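You operate a simulated robot arm through the tools that you are given. There is no shell and no other tool.

Carry out the task below with a simulated robot arm. There is one attempt and no reset: what you move stays moved.

## Task
Put things in order on the top of the steel bench. At the end: the clear two-dot jar stands where the round yellow brush stood; the blue strainer basket stands where the striped blue cloth stood; the striped blue cloth stands on top of the white wedge; the round yellow brush stands where the teal drain pot stood; the teal drain pot stands where the blue strainer basket stood; whatever was shut is shut again. Leave all else as you found it, and nothing knocked over.

It is judged by the outcome, as a careful person would: the job done as asked, and still so three seconds after it is handed in. It fails if anything else is knocked over, pushed out of place, dropped, spilled or broken. Flat cloth is picked up by pressing the open fingertips on it (5 to 10 N) and closing them slowly along it; thin cloth reads only 2 to 8 mm in the jaws.

## Robot
A 6-joint arm with a two-finger parallel gripper, fixed in place. Base frame: the origin is on the floor under the middle of its stand, x ahead of it, y to its left, z up; the work surface is at about z = 860. Units: mm, rad, N and s.
With the tool pointing down near the work surface it reaches from about 360 to 760 mm from the base axis. Its first joint turns from -1.152 to 1.152 rad. Payload 2.45 kg.
The tool frame sits at the grasp point between the pads (the TCP): z along the fingers, y along the line on which they close. The tips reach 24 mm beyond it. Largest opening 68 mm; finger width 17, thickness 10; the body of the gripper, 40 by 70 mm, starts 41 mm behind the TCP.
Orientation is told as [roll, pitch, yaw] about the base's x, y, z axes, in that order, counted from this pose: with the fingers straight down and closing along the base's y, the tool's x points along the base's -x, its y along +y and its z along -z.

## Interface
- The arm moves only by the tool nudge_tool. Its argument "increments" is a list of rows, each a list of 7 numbers: the shift along the tool's x, y, z in units of 40 mm (1.0 is 40 mm), then the turn, a rotation vector about the tool's x, y, z in units of 8 degrees (1.0 is 8 degrees), then the closure in counts, from 0 (fully open) to 255 (shut). In form: [[dx, dy, dz, wx, wy, wz, gripper], ...]. A call has 1 to 20 rows; each row shifts and turns the commanded pose from where the row before left it, along the tool's axes as they then stand. A call with a number of a shift or a turn outside -1 to 1 is refused whole. Each row takes 0.2 s and may step no farther than 50 mm and 0.15 rad from the row before; otherwise, or with a gripper value out of range, the whole call is refused. Where a pose cannot be reached the arm comes as near as it can. A force on the tool above 40 N (or 10 N above the force at the start of the call, whichever is more), or a blocked arm, ends the call early, and 0.2 s more pass. The fingers move at their own pace (about 108 mm/s each) and stop on an object; they squeeze with about 38 N. The grip force told is the motor's: it shows also when the fingers shut on nothing. Time passes only in rows, and 0.2 s behind the last, so rows that do not move let the fingers close. It gives the time, the measured TCP pose, the force on the tool (base axes), the opening and the grip force at its end, in the units of the frame above (readings bear some noise), with the torque about the TCP (base axes, N m) and any sound that the robot's microphone picked up.
- Cameras (640 x 400 px; columns grow to the right, rows downward): "scene" is fixed at [160, 416.9, 1450.9]; the picture's right is [-0.78, -0.62, 0.00], its down [-0.44, 0.55, -0.71] and it looks along [0.45, -0.56, -0.70] (base axes); focal length 297 px, centre (320, 200). "wrist" rides on the gripper at [84, 11, -75] in the tool frame; the picture's right is [-0.13, 0.99, 0.00], its down [-0.60, -0.08, -0.79] and it looks along [-0.79, -0.10, 0.61] (tool axes); focal length 251 px, centre (320, 200).
- get_image(camera): a new picture of that camera. The clock stands still meanwhile.
- locate(camera, pixels): there is no depth. For up to 12 entries [column, row, z] of the newest picture of that camera ("zoom" is the newest enlarged one), the place [x, y] in the base frame at which the ray of that pixel passes the height z, good to about 2 mm. The clock stands still meanwhile.
- close_up(camera, box): a new picture of the part [left, top, right, bottom] of that camera's present view, enlarged. The clock stands still meanwhile.
- close_job(): hands the job in; it is judged then, once.

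Open the gripper and draw the arm clear of the work before you hand the job in, unless the task says otherwise.

The tools are called after "Call:" as name(argument=value, ...) on one line, values as JSON. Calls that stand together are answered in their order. nudge_tool: Moves the arm, as the interface text tells. Its arguments: {"type":"object","properties":{"increments":{"type":"array","items":{"type":"array","items":{"type":"number"}}}},"required":["increments"]} The other tools are called the same way: get_image (camera) takes a picture; locate (camera, pixels) gives the place at which the rays of pixels pass given heights; close_up (camera, box) takes an enlarged picture of a part of a camera's view; close_job () hands the job in.

At the start:

```text
t: 0.0
tool_pos: [333.6, -280.5, 1165.6]
ee_rot: [-0.001, 0.001, 0.0]
force: [0.6, 0.3, -0.4]
torque: [-0.02, 0.0, 0.01]
width: 67.9
gripper_force: 0.1
```

scene: 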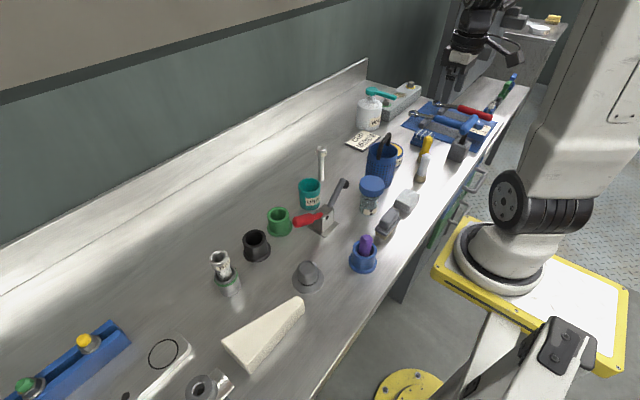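
wrist: 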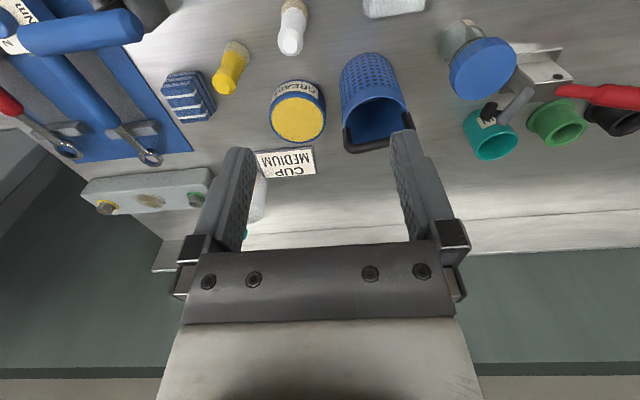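

I'll begin by looking closely at the scene: the wrist view shows the basket near (375,95), a yellow round item at (298,112), and a striped blue item at (188,97). I take enlarged pictures to identify everything.

Call:
close_up(camera="scene", box=[340, 70, 540, 195])

Call:
close_up(camera="scene", box=[200, 140, 440, 290])

Call:
close_up(camera="wrist", box=[140, 0, 460, 200])

Call:
close_up(camera="wrist", box=[400, 0, 640, 150])

```text
3.20 times, centred on (440, 132) of scene
```

zoom: 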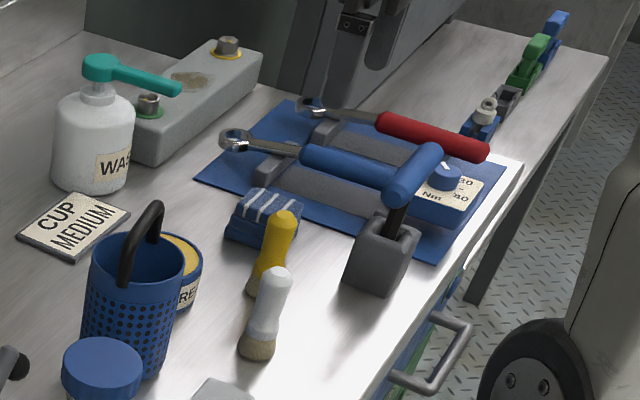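

```text
2.67 times, centred on (320, 215) of scene
```

zoom: 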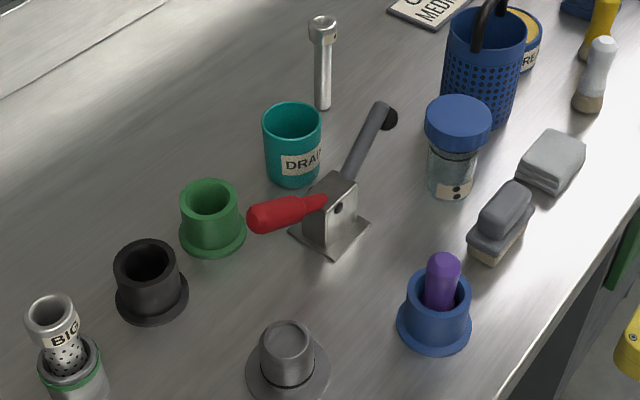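

```text
2.00 times, centred on (300, 100) of wrist
```

zoom: 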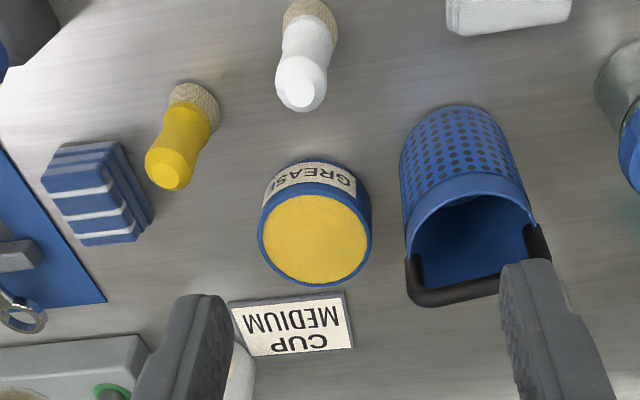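

```text
2.67 times, centred on (520, 75) of wrist
```

zoom: 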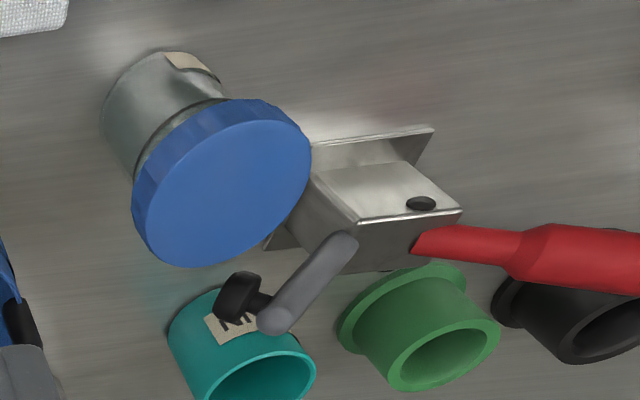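

The scene shows the brush (425,150), cloth (420,137), basket (382,165), jar (370,195), pot (310,192) and wedge (265,335). I look at the wedge and the surroundings, and measure base positions.

Call:
close_up(camera="scene", box=[160, 260, 360, 385])

Call:
close_up(camera="scene", box=[280, 140, 400, 215])

Call:
close_up(camera="scene", box=[360, 100, 480, 175])

Call:
get_image(camera="scene")

Call:
get_image(camera="wrist")

```text
3.20 times, centred on (260, 322) of scene
```

zoom: 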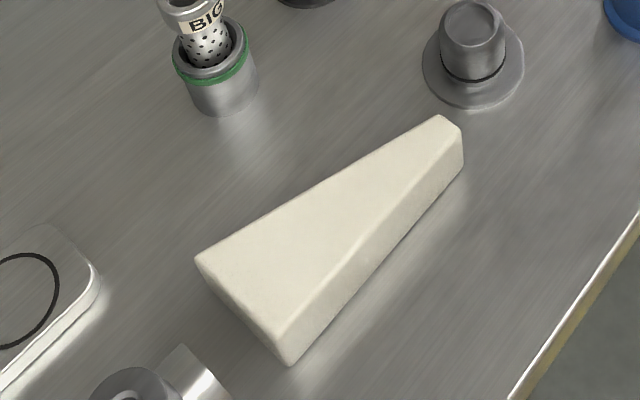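

```text
5.33 times, centred on (340, 178) of scene
```

zoom: 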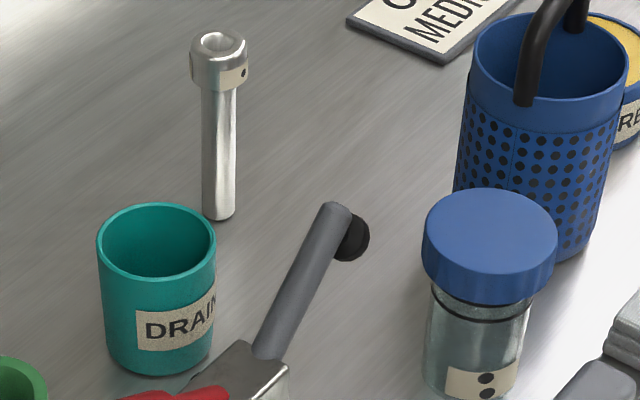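

```text
5.33 times, centred on (420, 138) of scene
```

zoom: 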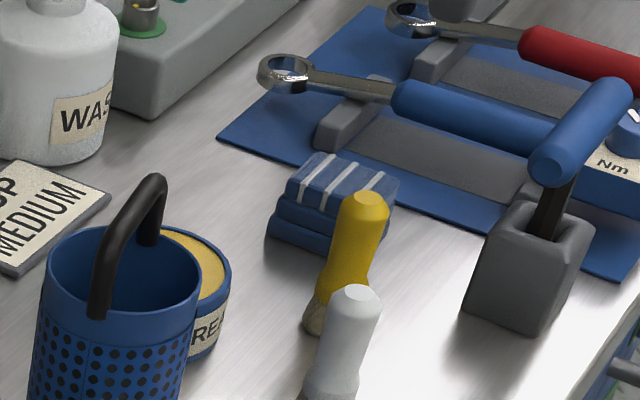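

```text
taken
```

scene: 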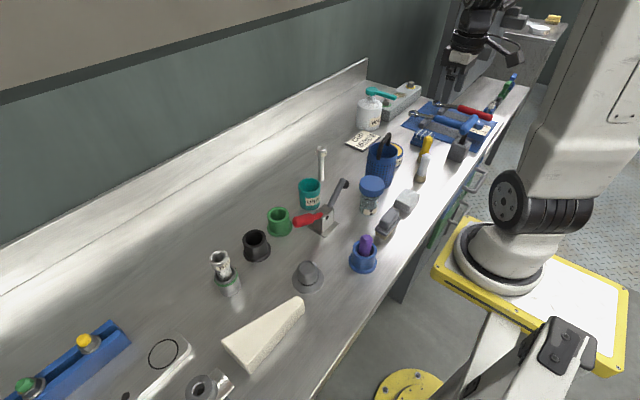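

```text
taken
```

wrist: 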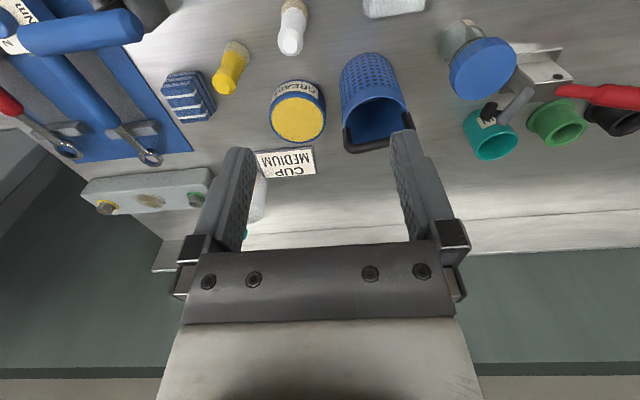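

I now measure cloth, brush and basket positions with both cameras at several heights.

Call:
locate(camera="wrist", pixels=[[161, 89, 860], [170, 74, 860], [199, 70, 860], [217.5, 106, 860], [217.5, 106, 890], [211, 118, 890], [181, 123, 890], [161, 89, 890], [235, 45, 860], [223, 90, 940], [291, 10, 860], [291, 48, 940]])

Call:
locate(camera="scene", pixels=[[414, 135.2, 890], [419, 128.7, 890], [434.6, 134.1, 890], [410.2, 143.5, 860], [414, 135.2, 900], [419, 128.7, 900], [434.6, 134.1, 900], [420, 159, 860], [429, 138, 940], [420, 181, 860], [426, 155, 940], [382, 188, 860]])

```text
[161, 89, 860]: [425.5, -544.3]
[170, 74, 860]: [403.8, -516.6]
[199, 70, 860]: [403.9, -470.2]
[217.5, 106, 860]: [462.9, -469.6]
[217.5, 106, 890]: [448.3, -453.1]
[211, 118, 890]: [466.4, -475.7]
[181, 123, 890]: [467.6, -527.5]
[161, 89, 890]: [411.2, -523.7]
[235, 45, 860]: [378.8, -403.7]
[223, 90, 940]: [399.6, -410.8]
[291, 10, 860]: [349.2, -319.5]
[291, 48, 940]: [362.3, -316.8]
```

```text
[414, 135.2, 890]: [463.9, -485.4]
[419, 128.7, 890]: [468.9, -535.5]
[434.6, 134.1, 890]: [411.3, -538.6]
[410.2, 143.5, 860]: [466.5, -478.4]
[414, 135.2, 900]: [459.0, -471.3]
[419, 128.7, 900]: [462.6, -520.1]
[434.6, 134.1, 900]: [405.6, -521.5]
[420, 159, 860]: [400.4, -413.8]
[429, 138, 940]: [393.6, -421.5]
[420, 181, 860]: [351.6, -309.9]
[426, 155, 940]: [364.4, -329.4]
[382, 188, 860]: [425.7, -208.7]
```

Cloth seems to span x≈404–467, y≈-523…-470 with top ≈ 893. Now tight zooms of the jar, basket and pot to measure their diameters.

Call:
close_up(camera="scene", box=[348, 165, 396, 225])

Call:
close_up(camera="scene", box=[360, 130, 408, 190])

Call:
close_up(camera="scene", box=[290, 165, 338, 225])

Call:
close_up(camera="scene", box=[396, 118, 444, 190])

```text
6.67 times, centred on (372, 195) of scene
```

zoom: 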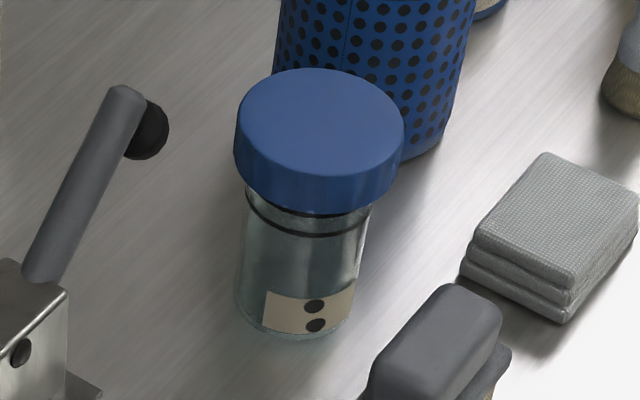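

```text
6.67 times, centred on (384, 160) of scene
```

zoom: 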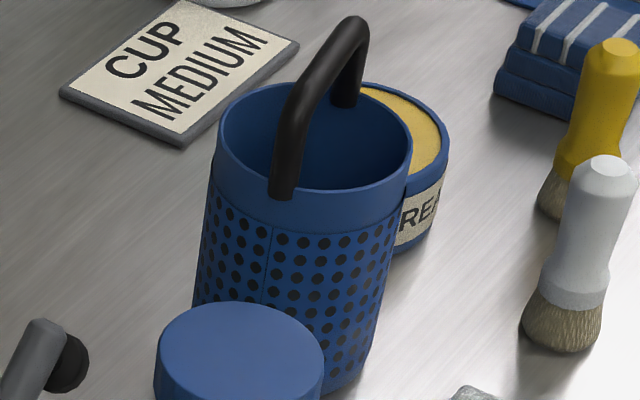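

```text
6.67 times, centred on (314, 195) of scene
```

zoom: 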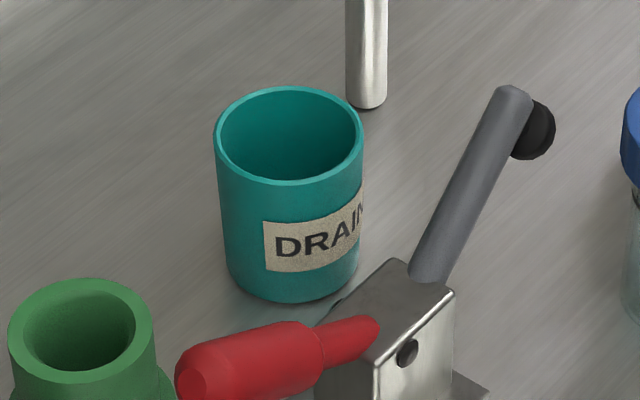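

```text
5.56 times, centred on (420, 154) of scene
```

zoom: 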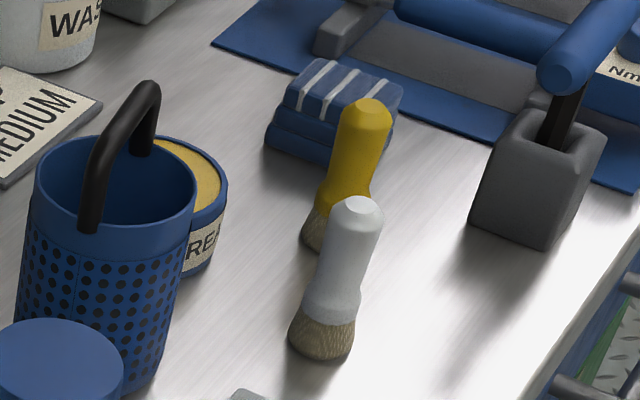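

I compute the base and top centres of jar, pot, basket, brush from the zooms using scene pixels.

Call:
locate(camera="scene", pixels=[[368.7, 210.8, 860], [372, 183.3, 940], [372, 183.3, 950], [372, 183.3, 960], [359.3, 184.5, 950], [384.6, 184.5, 950], [309.9, 205.5, 860], [309.2, 185.7, 920], [309.2, 185.7, 930], [298.2, 185.3, 925], [320.5, 185.3, 925], [320.4, 210, 860]])

Call:
locate(camera="scene", pixels=[[383.25, 152.5, 960], [383.25, 152.5, 970], [383.25, 152.5, 980], [388.8, 132.7, 1000], [388.8, 132.7, 1020], [368.9, 152, 970], [397.8, 152, 970], [422.9, 160.1, 860], [428.6, 136.9, 940], [428.6, 136.9, 950], [420.3, 175, 860], [426, 154.5, 940]])

Call:
locate(camera="wrist", pixels=[[378, 118, 960], [378, 118, 970], [378, 118, 980], [482, 68, 940], [482, 68, 950], [482, 68, 960], [497, 145, 920], [497, 145, 930], [224, 88, 940], [224, 88, 950], [291, 48, 950], [298, 118, 920]])

```text
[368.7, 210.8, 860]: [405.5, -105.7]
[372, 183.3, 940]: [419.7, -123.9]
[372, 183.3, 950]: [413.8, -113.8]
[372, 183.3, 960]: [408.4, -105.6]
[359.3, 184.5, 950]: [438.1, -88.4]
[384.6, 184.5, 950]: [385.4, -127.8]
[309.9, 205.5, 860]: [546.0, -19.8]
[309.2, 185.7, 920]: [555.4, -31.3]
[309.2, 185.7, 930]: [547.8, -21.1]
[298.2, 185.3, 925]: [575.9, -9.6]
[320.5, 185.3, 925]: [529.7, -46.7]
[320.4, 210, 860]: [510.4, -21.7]
```

```text
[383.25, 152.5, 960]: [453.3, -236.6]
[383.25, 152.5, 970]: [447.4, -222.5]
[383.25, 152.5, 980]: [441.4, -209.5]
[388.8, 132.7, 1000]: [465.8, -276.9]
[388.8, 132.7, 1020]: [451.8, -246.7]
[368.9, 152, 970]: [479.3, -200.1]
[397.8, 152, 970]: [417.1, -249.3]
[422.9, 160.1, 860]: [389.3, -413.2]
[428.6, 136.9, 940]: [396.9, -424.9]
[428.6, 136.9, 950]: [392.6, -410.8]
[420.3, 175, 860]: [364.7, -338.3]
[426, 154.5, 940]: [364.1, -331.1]
```

```text
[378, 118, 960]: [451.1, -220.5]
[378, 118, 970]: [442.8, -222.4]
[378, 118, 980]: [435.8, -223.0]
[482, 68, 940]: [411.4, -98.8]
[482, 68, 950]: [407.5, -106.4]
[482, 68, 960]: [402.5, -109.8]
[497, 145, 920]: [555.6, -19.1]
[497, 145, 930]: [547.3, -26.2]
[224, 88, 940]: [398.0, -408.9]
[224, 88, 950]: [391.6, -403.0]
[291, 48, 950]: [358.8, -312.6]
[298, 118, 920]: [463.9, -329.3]
```

Jar centre ≈ (405,-106) top ≈955; pot ≈ (547,-21) rim ≈927; basket ≈ (445,-222) rim ≈970; brush ≈ (391,-408). Now the wedge's corners and cloth/neighbour details.

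Call:
locate(camera="scene", pixels=[[221, 340.6, 890], [250.6, 364.7, 890], [298, 297, 890], [304.4, 300, 890], [250.6, 374, 860], [304.7, 311.5, 860], [221, 340.6, 895], [250.6, 364.7, 895], [221, 343, 860], [250.6, 364.7, 900], [304.4, 300, 900], [221, 340.6, 900]])

Call:
close_up(camera="scene", box=[210, 285, 320, 385])

Call:
close_up(camera="scene", box=[0, 290, 240, 400])

```text
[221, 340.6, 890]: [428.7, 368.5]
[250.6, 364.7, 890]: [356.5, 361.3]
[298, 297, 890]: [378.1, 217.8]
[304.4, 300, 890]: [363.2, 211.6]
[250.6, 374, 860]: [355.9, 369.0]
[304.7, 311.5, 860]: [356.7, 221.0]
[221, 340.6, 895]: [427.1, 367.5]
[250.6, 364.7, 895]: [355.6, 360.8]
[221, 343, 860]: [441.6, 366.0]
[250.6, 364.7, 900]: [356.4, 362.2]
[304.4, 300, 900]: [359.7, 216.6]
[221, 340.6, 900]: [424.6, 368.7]
```

```text
4.00 times, centred on (265, 335) of scene
```

zoom: 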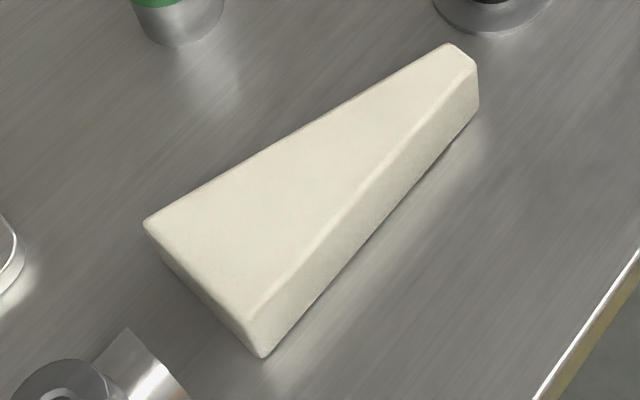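

```text
2.67 times, centred on (120, 345) of scene
```

zoom: 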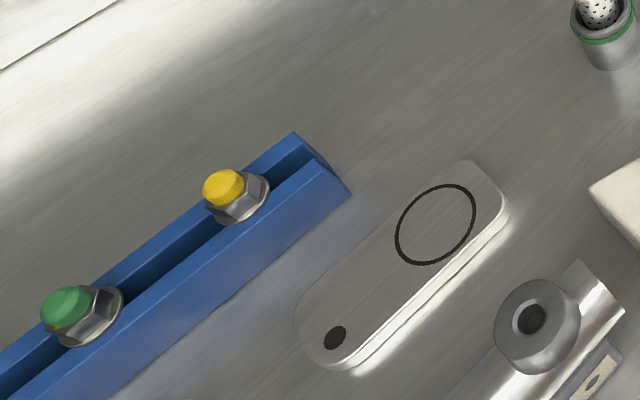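

The wedge's wide end is near y≈365, x≈356–428; narrow end y≈216. I first go over the cloth at z≈1080 to see it better.

Call:
nudge_tool(increments=[[-0.28, -0.87, 0.3, 0, 0, 0, 0], [-0.28, -0.87, 0.3, 0, 0, 0, 0], [-0.28, -0.87, 0.3, 0, 0, 0, 0], [-0.28, -0.87, 0.3, 0, 0, 0, 0], [-0.28, -0.87, 0.3, 0, 0, 0, 0], [-0.28, -0.87, 0.3, 0, 0, 0, 0], [0, 0, 0, 0, 0, 0, 0]])

Call:
get_image(camera="wrist")

Call:
get_image(camera="scene")

```text
t: 1.6
tool_pos: [401.1, -489.8, 1096.0]
ee_rot: [0.001, 0.0, 0.0]
force: [-0.2, 0.3, 0.4]
torque: [0.0, 0.02, 0.02]
width: 67.9
gripper_force: 0.0
```

```text
taken
```

wrist: 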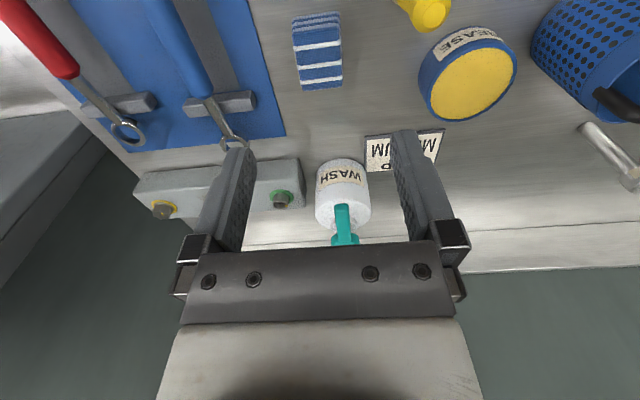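

```text
taken
```

scene: 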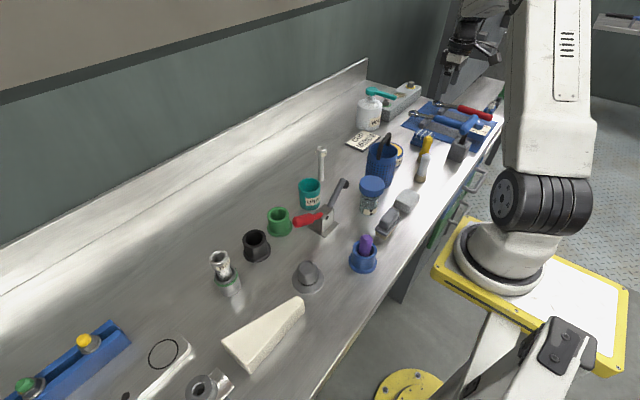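

Call:
close_up(camera="wrist", box=[200, 0, 440, 150])

Call:
locate(camera="wrist", pixels=[[292, 22, 860], [338, 12, 860], [304, 90, 893], [343, 84, 893], [304, 90, 897], [343, 84, 897], [294, 58, 893], [342, 50, 893], [285, 135, 860], [248, 0, 860], [466, 80, 915], [466, 80, 920]])

```text
2.67 times, centred on (320, 75) of wrist
```

zoom: 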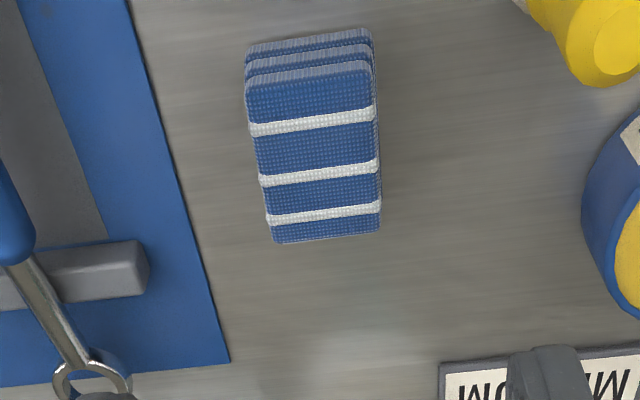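

```text
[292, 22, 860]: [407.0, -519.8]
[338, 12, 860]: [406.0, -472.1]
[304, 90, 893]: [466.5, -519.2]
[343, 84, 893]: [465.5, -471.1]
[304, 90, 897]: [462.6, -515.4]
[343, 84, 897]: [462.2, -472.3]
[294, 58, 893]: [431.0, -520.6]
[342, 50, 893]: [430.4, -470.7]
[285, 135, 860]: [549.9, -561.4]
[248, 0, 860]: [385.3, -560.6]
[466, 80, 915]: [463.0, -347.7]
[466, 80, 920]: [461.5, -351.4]
```

The cloth spans x 406–466, y −520…−471. I check the gray block with the blue handle at scene (459,160)/(472,124), as it may stand near where the wrist camera will come down.

Call:
close_up(camera="scene", box=[400, 90, 540, 180])

Call:
locate(camera="scene", pixels=[[459.4, 161.9, 860], [447, 156, 860], [467, 140, 900], [453, 137, 900], [472, 124, 950], [479, 115, 950], [463, 131, 950], [467, 120, 960], [427, 112, 890], [411, 113, 900]])

```text
4.44 times, centred on (470, 135) of scene
```

zoom: 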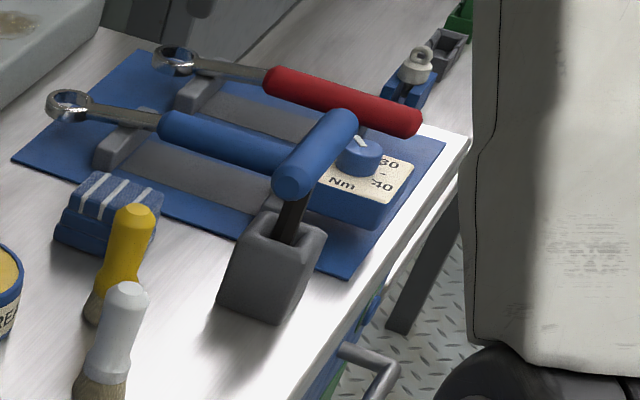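

```text
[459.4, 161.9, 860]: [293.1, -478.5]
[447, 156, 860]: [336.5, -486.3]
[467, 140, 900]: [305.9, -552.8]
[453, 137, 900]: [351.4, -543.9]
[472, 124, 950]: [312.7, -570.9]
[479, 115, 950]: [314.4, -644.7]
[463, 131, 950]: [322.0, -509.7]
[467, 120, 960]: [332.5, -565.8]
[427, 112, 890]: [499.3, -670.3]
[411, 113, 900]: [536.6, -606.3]
```

The T-handle stands at about (312, −452…−558) up to z≈980, so I grasp the cloth slightly farther out (x≈446) to keep the wrist camera clear of it. I move over and descend to z≈940 first, then look.

Call:
nudge_tool(increments=[[-0.5625, -0.07, 0, 0, 0, 0, 0], [-0.5625, -0.07, 0, 0, 0, 0, 0], [0, 0, 0.95, 0, 0, 0, 0], [0, 0, 0.95, 0, 0, 0, 0], [0, 0, 0.95, 0, 0, 0, 0], [0, 0, 0.95, 0, 0, 0, 0], [0, 0, 0, 0, 0, 0, 0]])

Call:
get_image(camera="wrist")

Call:
close_up(camera="scene", box=[370, 60, 530, 180])

```text
t: 3.2
tool_pos: [445.1, -493.5, 942.5]
ee_rot: [-0.001, 0.0, -0.001]
force: [0.1, 0.3, 0.3]
torque: [-0.07, 0.01, -0.02]
width: 68.0
gripper_force: 0.1
```

```text
taken
```

wrist: 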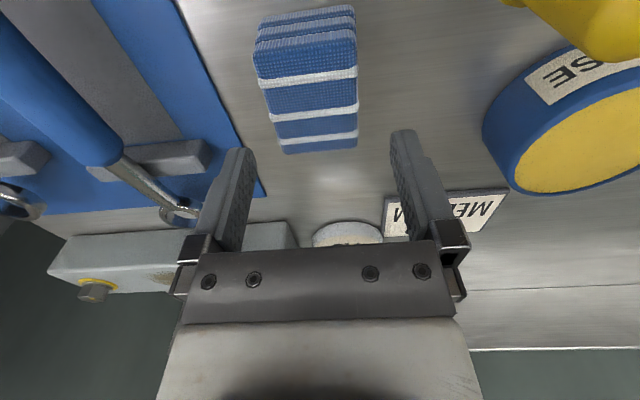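

```text
3.33 times, centred on (450, 120) of scene
```

zoom: 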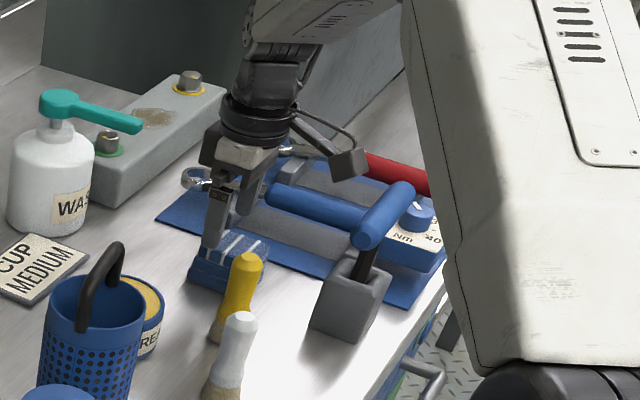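

The camera box hangs at zoom (348,165), with the T-handle's near end at (368,232). I measure the handle's place at plausible heights before going lower.

Call:
locate(camera="zoom", pixels=[[362, 235, 980], [353, 232, 980], [376, 232, 980], [402, 185, 980], [348, 165, 1017], [335, 172, 1005], [355, 180, 1005], [340, 280, 905], [352, 340, 860], [312, 325, 860]])

Call:
close_up(camera="scene", box=[420, 90, 500, 140])

```text
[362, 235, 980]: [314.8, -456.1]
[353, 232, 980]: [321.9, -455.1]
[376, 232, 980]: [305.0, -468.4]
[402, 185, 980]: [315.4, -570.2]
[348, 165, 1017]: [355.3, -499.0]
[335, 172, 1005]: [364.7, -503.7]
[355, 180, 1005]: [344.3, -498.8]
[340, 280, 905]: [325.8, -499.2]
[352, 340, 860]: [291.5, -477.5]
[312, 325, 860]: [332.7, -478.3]
```

```text
8.00 times, centred on (460, 115) of scene
```

zoom: 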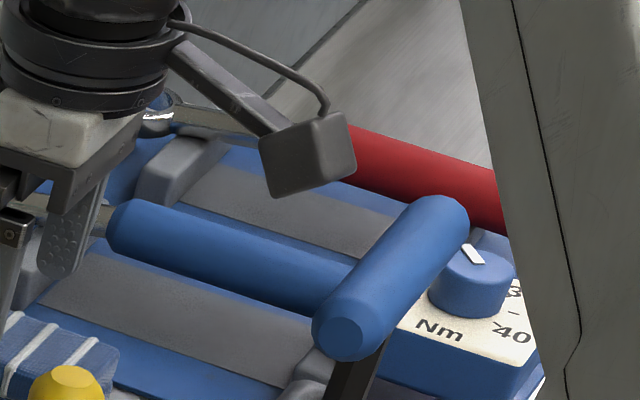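

The handle's side is at x≈323 and the camera box begins at x≈343; I shift out 7 mm more for margin and go down to z≈891 slowly.

Call:
nudge_tool(increments=[[-0.175, -0.05, 0, 0, 0, 0, 0], [0, 0, 0.43, 0, 0, 0, 0], [0, 0, 0.43, 0, 0, 0, 0], [0, 0, 0.43, 0, 0, 0, 0], [0, 0, 0, 0, 0, 0, 0]])

Call:
get_image(camera="wrist")

Call:
close_up(camera="scene", box=[390, 80, 500, 160])

```text
t: 4.4
tool_pos: [452.8, -495.2, 889.7]
ee_rot: [0.0, -0.001, -0.001]
force: [0.5, 0.4, 0.4]
torque: [0.01, 0.02, 0.03]
width: 67.9
gripper_force: 0.0
```

```text
taken
```

wrist: 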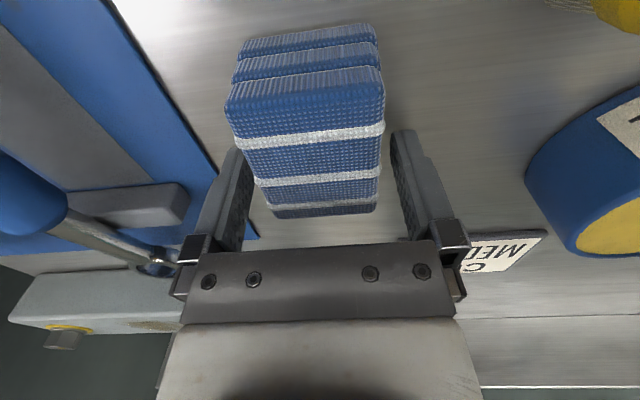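

```text
5.00 times, centred on (445, 120) of scene
```

zoom: 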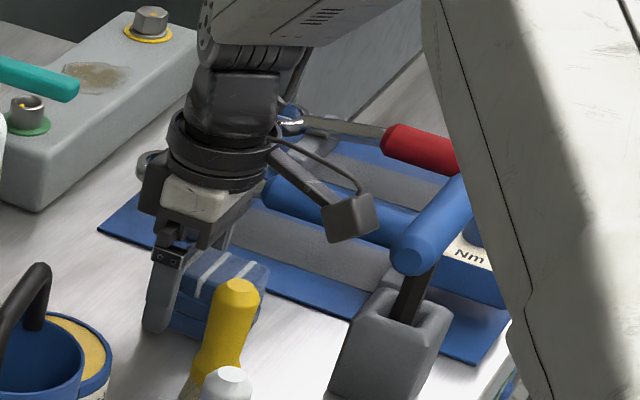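

The cloth sits between the open fingers (wrist x 230–385). I close gradually to see where the fingers stop.

Call:
nudge_tool(increments=[[0, 0, 0, 0, 0, 0, 40], [0, 0, 0, 0, 0, 0, 60], [0, 0, 0, 0, 0, 0, 80], [0, 0, 0, 0, 0, 0, 95], [0, 0, 0, 0, 0, 0, 110], [0, 0, 0, 0, 0, 0, 110]])

Call:
get_image(camera="wrist")

```text
t: 5.8
tool_pos: [452.7, -496.6, 891.0]
ee_rot: [-0.001, 0.0, 0.0]
force: [-0.2, 0.4, 0.5]
torque: [0.01, -0.04, 0.01]
width: 49.6
gripper_force: 38.1
```

```text
taken
```

wrist: 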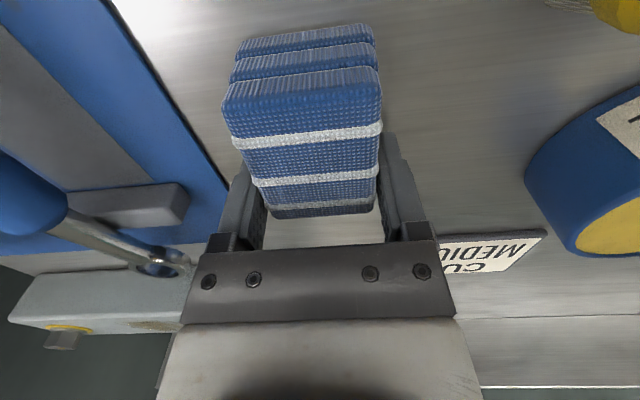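

The fingers stopped at 49.6 mm with the cloth firm. I lift straight up 240 mm and check.

Call:
nudge_tool(increments=[[0, 0, -0.4, 0, 0, 0, 115], [0, 0, -0.8, 0, 0, 0, 115], [0, 0, -1, 0, 0, 0, 115], [0, 0, -1, 0, 0, 0, 115], [0, 0, -1, 0, 0, 0, 115], [0, 0, -1, 0, 0, 0, 115], [0, 0, -0.8, 0, 0, 0, 115], [0, 0, 0, 0, 0, 0, 115]])

Call:
get_image(camera="wrist")

Call:
get_image(camera="scene")

```text
t: 7.6
tool_pos: [452.5, -496.8, 1128.7]
ee_rot: [0.001, -0.001, 0.001]
force: [-0.7, 0.2, -0.7]
torque: [0.0, -0.02, -0.03]
width: 49.2
gripper_force: 38.1
```

```text
taken
```

wrist: 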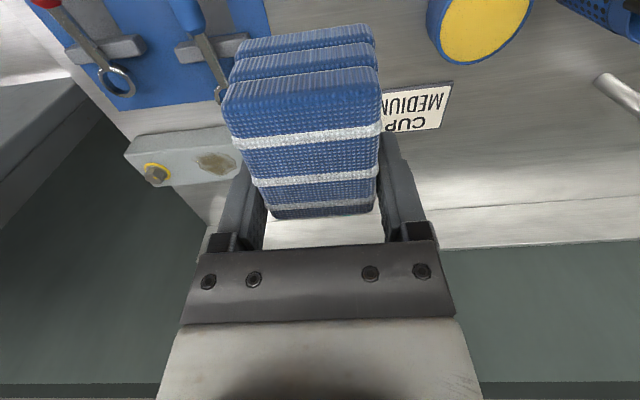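

```text
taken
```

scene: 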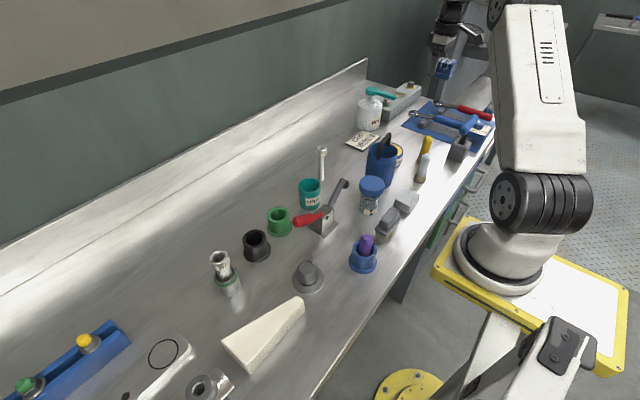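

The cloth is held well. Before moving there I take a tight zoom of the wedge for its geometry.

Call:
close_up(camera="scene", box=[210, 290, 314, 380])

```text
4.44 times, centred on (262, 335) of scene
```

zoom: 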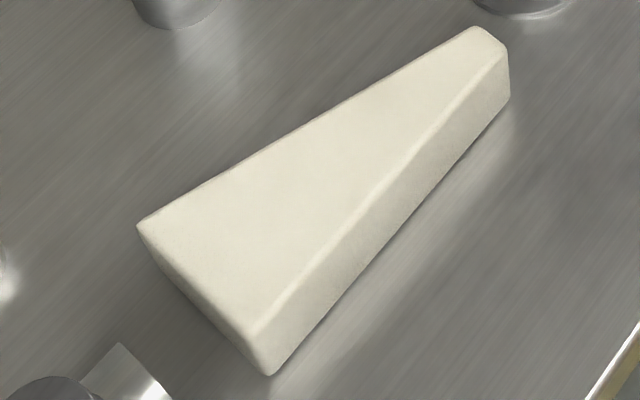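

I locate the wedge's bottom corners at table height and top corners at candidate heights.

Call:
locate(camera="zoom", pixels=[[270, 376, 860], [509, 100, 860], [150, 260, 860], [253, 335, 890], [253, 335, 900], [506, 52, 890], [506, 52, 900], [138, 225, 890], [138, 225, 900], [477, 27, 890], [477, 27, 900], [506, 52, 895]])

```text
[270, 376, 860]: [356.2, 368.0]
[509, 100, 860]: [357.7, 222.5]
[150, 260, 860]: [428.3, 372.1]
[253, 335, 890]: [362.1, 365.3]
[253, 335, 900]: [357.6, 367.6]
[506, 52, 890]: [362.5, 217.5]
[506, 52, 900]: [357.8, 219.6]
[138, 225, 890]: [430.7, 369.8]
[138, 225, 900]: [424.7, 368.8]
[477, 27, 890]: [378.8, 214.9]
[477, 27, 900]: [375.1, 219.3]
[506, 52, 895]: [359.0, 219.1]
```

Wedge top is flat at z≈898, near edge x≈357.5, wide end at y≈368. I'll set the cloth centred at about (388, 341), so TCP x≈405; first I carry it across at z≈1129.

Call:
nudge_tool(increments=[[0.06, 0.5, 0, 0, 0, 0, 115], [0.06, 0.9, 0, 0, 0, 0, 115], [0.06, 1, 0, 0, 0, 0, 115], [0.06, 1, 0, 0, 0, 0, 115], [0.06, 1, 0, 0, 0, 0, 115], [0.06, 1, 0, 0, 0, 0, 115], [0.06, 1, 0, 0, 0, 0, 115], [0.06, 1, 0, 0, 0, 0, 115], [0.06, 1, 0, 0, 0, 0, 115], [0.06, 1, 0, 0, 0, 0, 115], [0.06, 1, 0, 0, 0, 0, 115], [0.06, 1, 0, 0, 0, 0, 115], [0.06, 1, 0, 0, 0, 0, 115], [0.06, 1, 0, 0, 0, 0, 115], [0.06, 1, 0, 0, 0, 0, 115], [0.06, 1, 0, 0, 0, 0, 115], [0.06, 1, 0, 0, 0, 0, 115], [0.06, 0.6, 0, 0, 0, 0, 115], [0.06, 0.3, 0, 0, 0, 0, 115], [0, 0, 0, 0, 0, 0, 115]])

Call:
get_image(camera="wrist")

Call:
get_image(camera="scene")

```text
t: 11.8
tool_pos: [407.9, 194.8, 1130.1]
ee_rot: [0.0, 0.001, -0.001]
force: [-0.3, 0.2, -0.5]
torque: [-0.01, -0.03, -0.02]
width: 49.3
gripper_force: 38.0
```

```text
taken
```

wrist: 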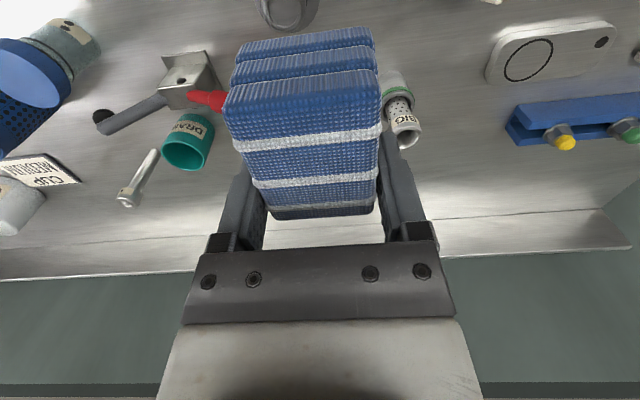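

```text
taken
```

scene: 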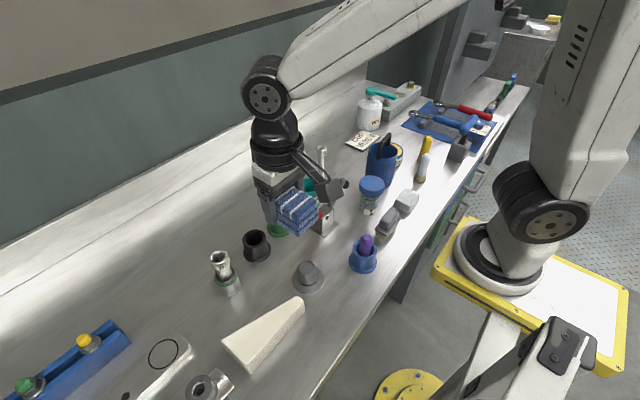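

Carrying on to y≈341, then descending to z≈945 and looking.

Call:
nudge_tool(increments=[[0.025, 0.7, 0, 0, 0, 0, 115], [0.025, 1, 0, 0, 0, 0, 115], [0.025, 1, 0, 0, 0, 0, 115], [0, 0.7, 0, 0, 0, 0, 115], [0, 0.25, 0.3, 0, 0, 0, 115], [0, 0, 0.9, 0, 0, 0, 115], [0, 0, 0.9, 0, 0, 0, 115], [0, 0, 0.9, 0, 0, 0, 115], [0, 0, 0.9, 0, 0, 0, 115], [0, 0, 0.6, 0, 0, 0, 115], [0, 0, 0, 0, 0, 0, 115]])

Call:
get_image(camera="wrist")

Call:
close_up(camera="scene", box=[160, 230, 360, 400])

```text
t: 14.2
tool_pos: [405.7, 340.4, 949.4]
ee_rot: [0.001, 0.003, 0.0]
force: [-0.5, -0.4, -1.0]
torque: [0.0, -0.03, -0.01]
width: 49.2
gripper_force: 37.3
```

```text
taken
```

wrist: 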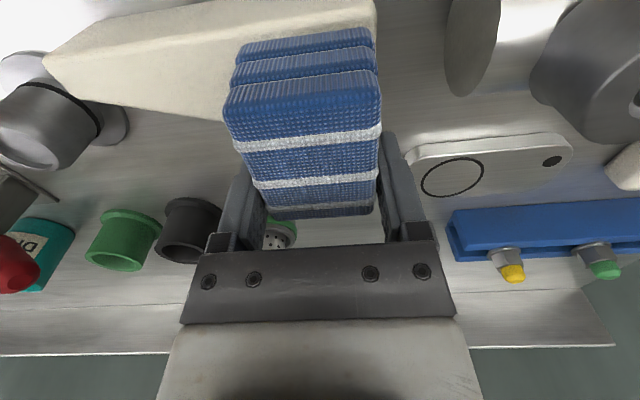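

```text
2.35 times, centred on (260, 315) of scene
```

zoom: 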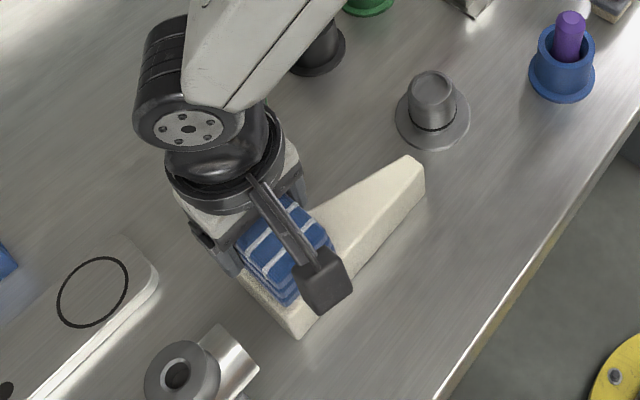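

The cloth hovers above the wedge's wide end. I check where the roller-like piece on the right (wrist (500,60)) stands relative to the finger at y≈371.

Call:
locate(camera="wrist", pixels=[[446, 60, 900], [446, 90, 870], [565, 130, 900], [530, 80, 900], [378, 30, 898], [375, 0, 898]])

Call:
locate(camera="zoom", pixels=[[207, 352, 910], [178, 374, 910], [225, 340, 880], [260, 365, 865], [297, 335, 860], [238, 268, 898]])

```text
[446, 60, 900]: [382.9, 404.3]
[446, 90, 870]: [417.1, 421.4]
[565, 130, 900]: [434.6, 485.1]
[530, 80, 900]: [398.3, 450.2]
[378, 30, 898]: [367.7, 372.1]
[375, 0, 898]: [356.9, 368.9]
```

```text
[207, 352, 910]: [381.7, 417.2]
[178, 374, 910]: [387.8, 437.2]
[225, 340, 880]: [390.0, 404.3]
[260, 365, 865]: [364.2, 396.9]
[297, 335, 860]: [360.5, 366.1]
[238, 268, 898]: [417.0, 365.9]
```

The roller begins at y≈400, so it's clear. I lower to z≈933 and then by 1 mm steps until contact.

Call:
nudge_tool(increments=[[0, 0, 0.2, 0, 0, 0, 115], [0, 0, 0.2, 0, 0, 0, 115], [0, 0, 0.025, 0, 0, 0, 115], [0, 0, 0.025, 0, 0, 0, 115], [0, 0, 0, 0, 0, 0, 115]])

```text
t: 14.8
tool_pos: [406.0, 341.6, 941.4]
ee_rot: [0.001, -0.004, 0.001]
force: [0.0, -1.8, 9.0]
torque: [-0.09, -0.05, 0.03]
width: 49.4
gripper_force: 37.8
stopped in row 3: the force on the tool passed its limit at 45 N (the readings are from after the stop); the commanded pose is now the measured one
```

Contact came earlier than expected, at TCP z≈941. I look at what is touching.

Call:
get_image(camera="wrist")

Call:
close_up(camera="scene", box=[210, 290, 310, 380])

```text
taken
```

wrist: 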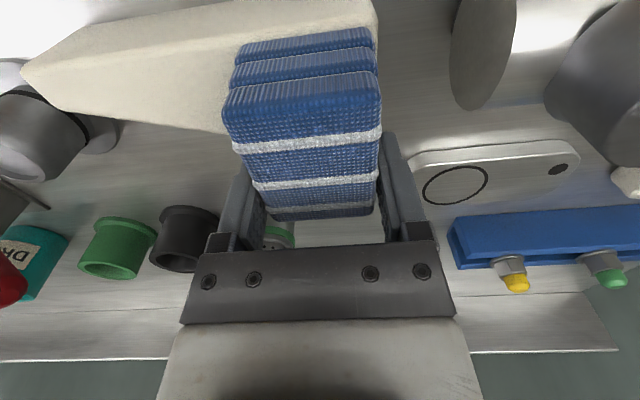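

```text
4.44 times, centred on (260, 335) of scene
```

zoom: 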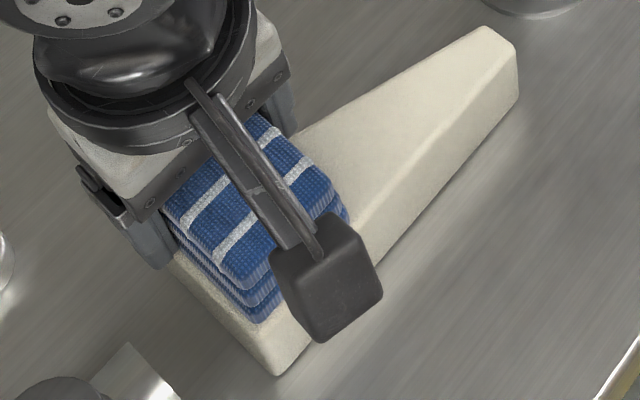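

I zoom into the wrist view of the wedge and triangulate its height from this side too.

Call:
close_up(camera="wrist", box=[0, 0, 240, 150])

Call:
locate(camera="zoom", pixels=[[60, 185, 860], [60, 185, 900], [170, 290, 860], [170, 290, 900], [200, 95, 900], [200, 95, 910]])

Call:
close_up(camera="wrist", box=[200, 0, 440, 150])

```text
2.67 times, centred on (120, 75) of wrist
```

zoom: 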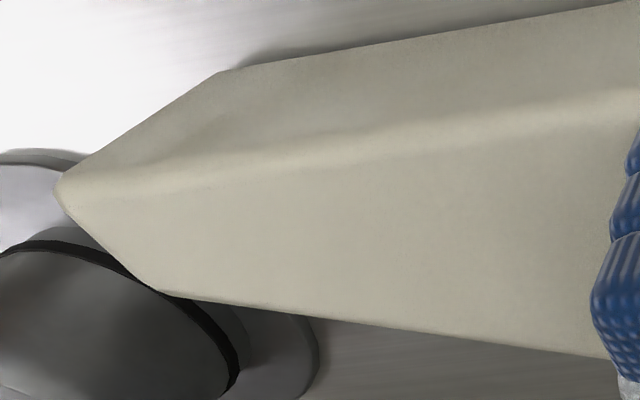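

```text
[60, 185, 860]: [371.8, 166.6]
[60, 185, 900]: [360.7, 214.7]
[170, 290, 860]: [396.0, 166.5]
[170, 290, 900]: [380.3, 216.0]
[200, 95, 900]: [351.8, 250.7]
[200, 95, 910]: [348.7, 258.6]
```

```text
2.67 times, centred on (320, 75) of wrist
```

zoom: 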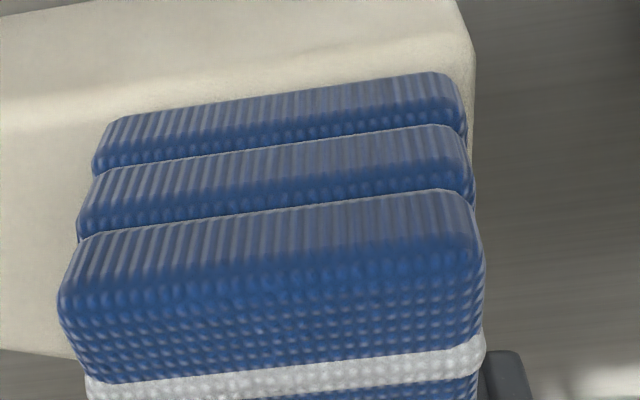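

I test the cloth's bottom corner in the scene zoom against heights 900–915 to find its true height.

Call:
close_up(camera="scene", box=[225, 330, 275, 375])

```text
8.89 times, centred on (250, 352) of scene
```

zoom: 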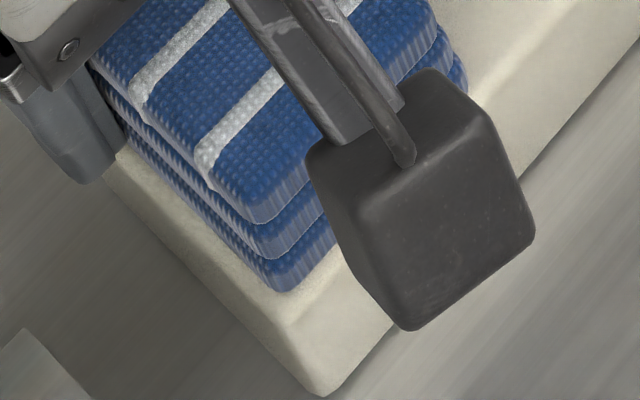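

Call:
locate(camera="zoom", pixels=[[283, 291, 900], [283, 291, 905], [283, 291, 910], [262, 222, 938], [262, 222, 943], [290, 328, 900], [290, 328, 905], [110, 180, 900], [110, 180, 905], [322, 397, 860], [130, 98, 938], [130, 98, 943]])

```text
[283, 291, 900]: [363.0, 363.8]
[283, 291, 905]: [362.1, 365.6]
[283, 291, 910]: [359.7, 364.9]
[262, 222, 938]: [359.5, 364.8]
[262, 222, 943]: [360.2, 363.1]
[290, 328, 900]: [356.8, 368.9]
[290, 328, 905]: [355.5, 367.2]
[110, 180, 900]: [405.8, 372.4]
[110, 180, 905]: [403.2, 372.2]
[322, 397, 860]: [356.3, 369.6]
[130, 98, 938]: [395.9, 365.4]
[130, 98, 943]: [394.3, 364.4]
```

I let time pass with a zero row, then step 1 mm down to see how the force behaves.

Call:
nudge_tool(increments=[[0, 0, 0, 0, 0, 0, 115], [0, 0, 0.025, 0, 0, 0, 115], [0, 0, 0, 0, 0, 0, 115]])

```text
t: 15.6
tool_pos: [407.9, 342.3, 939.4]
ee_rot: [0.004, -0.005, 0.002]
force: [-2.9, -4.2, 29.5]
torque: [-0.35, 0.22, 0.05]
width: 49.1
gripper_force: 37.6
```

Force rises to 29.5 N, so the cloth is resting on the wedge, contact near its centre. I ease up ~1.5 mm and open the fingers slowly.

Call:
nudge_tool(increments=[[0, 0, -0.04, 0, 0, 0, 115], [0, 0, 0, 0, 0, 0, 115], [0, 0, 0, 0, 0, 0, 72], [0, 0, 0, 0, 0, 0, 64], [0, 0, 0, 0, 0, 0, 50], [0, 0, 0, 0, 0, 0, 40], [0, 0, 0, 0, 0, 0, 40]])

Call:
get_image(camera="wrist")

Call:
close_up(camera="scene", box=[210, 290, 310, 380])

```text
t: 17.2
tool_pos: [406.3, 340.8, 940.3]
ee_rot: [0.001, -0.002, 0.001]
force: [-0.8, -0.7, -1.0]
torque: [0.0, 0.0, -0.01]
width: 57.6
gripper_force: 0.1
```

```text
taken
```

wrist: 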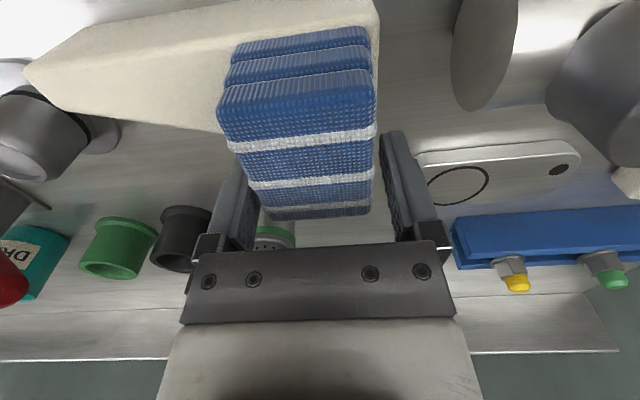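

```text
4.44 times, centred on (260, 335) of scene
```

zoom: 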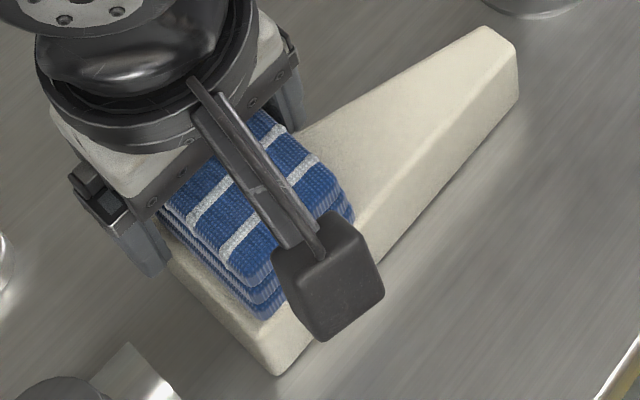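

The cloth rests on the wedge. I draw the fingers straight up and check again.

Call:
nudge_tool(increments=[[0, 0, -0.3, 0, 0, 0, 40], [0, 0, -0.6, 0, 0, 0, 40], [0, 0, -1, 0, 0, 0, 30], [0, 0, -1, 0, 0, 0, 0], [0, 0, -1, 0, 0, 0, 0], [0, 0, -0.8, 0, 0, 0, 0], [0, 0, 0, 0, 0, 0, 0]])

Call:
close_up(camera="scene", box=[190, 280, 330, 390])

Call:
get_image(camera="wrist")

```text
t: 18.8
tool_pos: [405.9, 341.5, 1127.9]
ee_rot: [0.003, 0.0, 0.002]
force: [0.2, -0.5, 0.4]
torque: [-0.03, 0.0, -0.03]
width: 67.9
gripper_force: 0.0
```

```text
3.64 times, centred on (260, 335) of scene
```

zoom: 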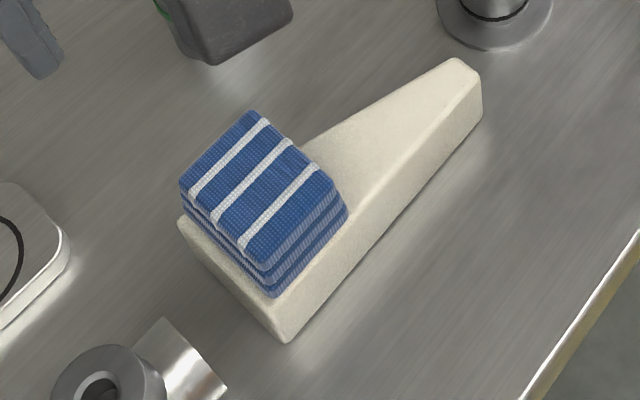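

```text
taken
```

wrist: 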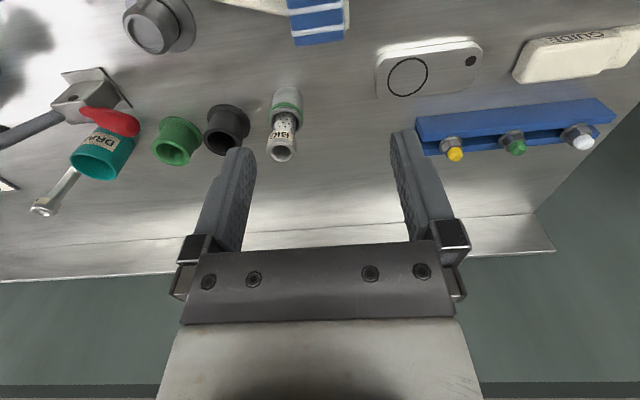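

The cloth lies squarely on the wedge. Next the basket: I travel back to around (370,−222,1150) to see its handle from near.

Call:
nudge_tool(increments=[[0.06, -0.5, -0.1, 0, 0, 0, 0], [0.06, -0.9, -0.1, 0, 0, 0, 0], [0.06, -1, -0.1, 0, 0, 0, 0], [0.06, -1, -0.1, 0, 0, 0, 0], [0.06, -1, -0.1, 0, 0, 0, 0], [0.06, -1, 0, 0, 0, 0, 0], [0.06, -1, 0, 0, 0, 0, 0], [0.06, -1, 0, 0, 0, 0, 0], [0.06, -1, 0, 0, 0, 0, 0], [0.06, -1, 0, 0, 0, 0, 0], [0.06, -1, 0, 0, 0, 0, 0], [0.06, -1, 0, 0, 0, 0, 0], [0.06, -1, 0, 0, 0, 0, 0], [0.06, -1, 0, 0, 0, 0, 0], [0.06, -0.5, 0, 0, 0, 0, 0], [0, -0.2, 0, 0, 0, 0, 0], [0, 0, 0, 0, 0, 0, 0]])

Call:
get_image(camera="wrist")

Call:
get_image(camera="scene")

```text
t: 22.4
tool_pos: [369.7, -222.4, 1147.2]
ee_rot: [0.003, -0.001, 0.0]
force: [-0.8, 0.0, -0.4]
torque: [0.0, 0.02, 0.02]
width: 68.0
gripper_force: 0.1
```

```text
taken
```

wrist: 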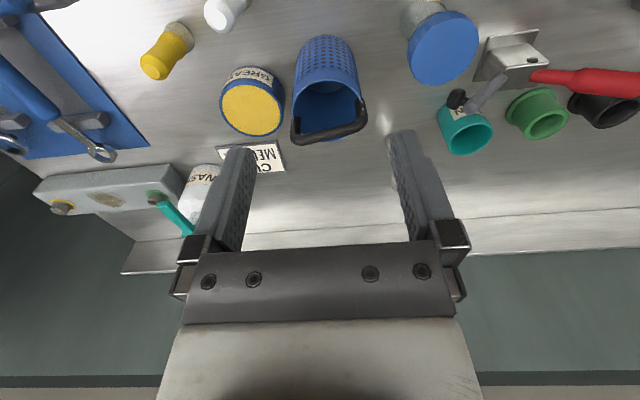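

```text
taken
```

scene: 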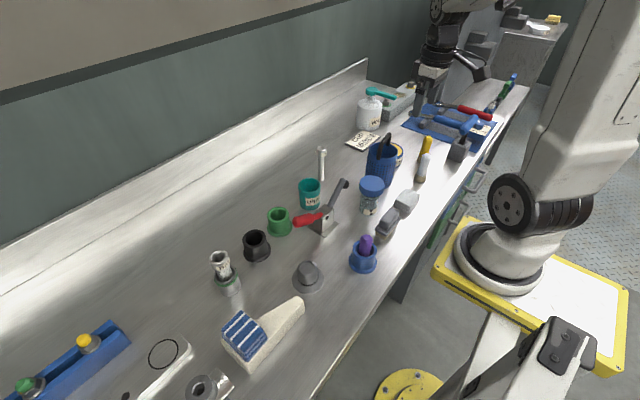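

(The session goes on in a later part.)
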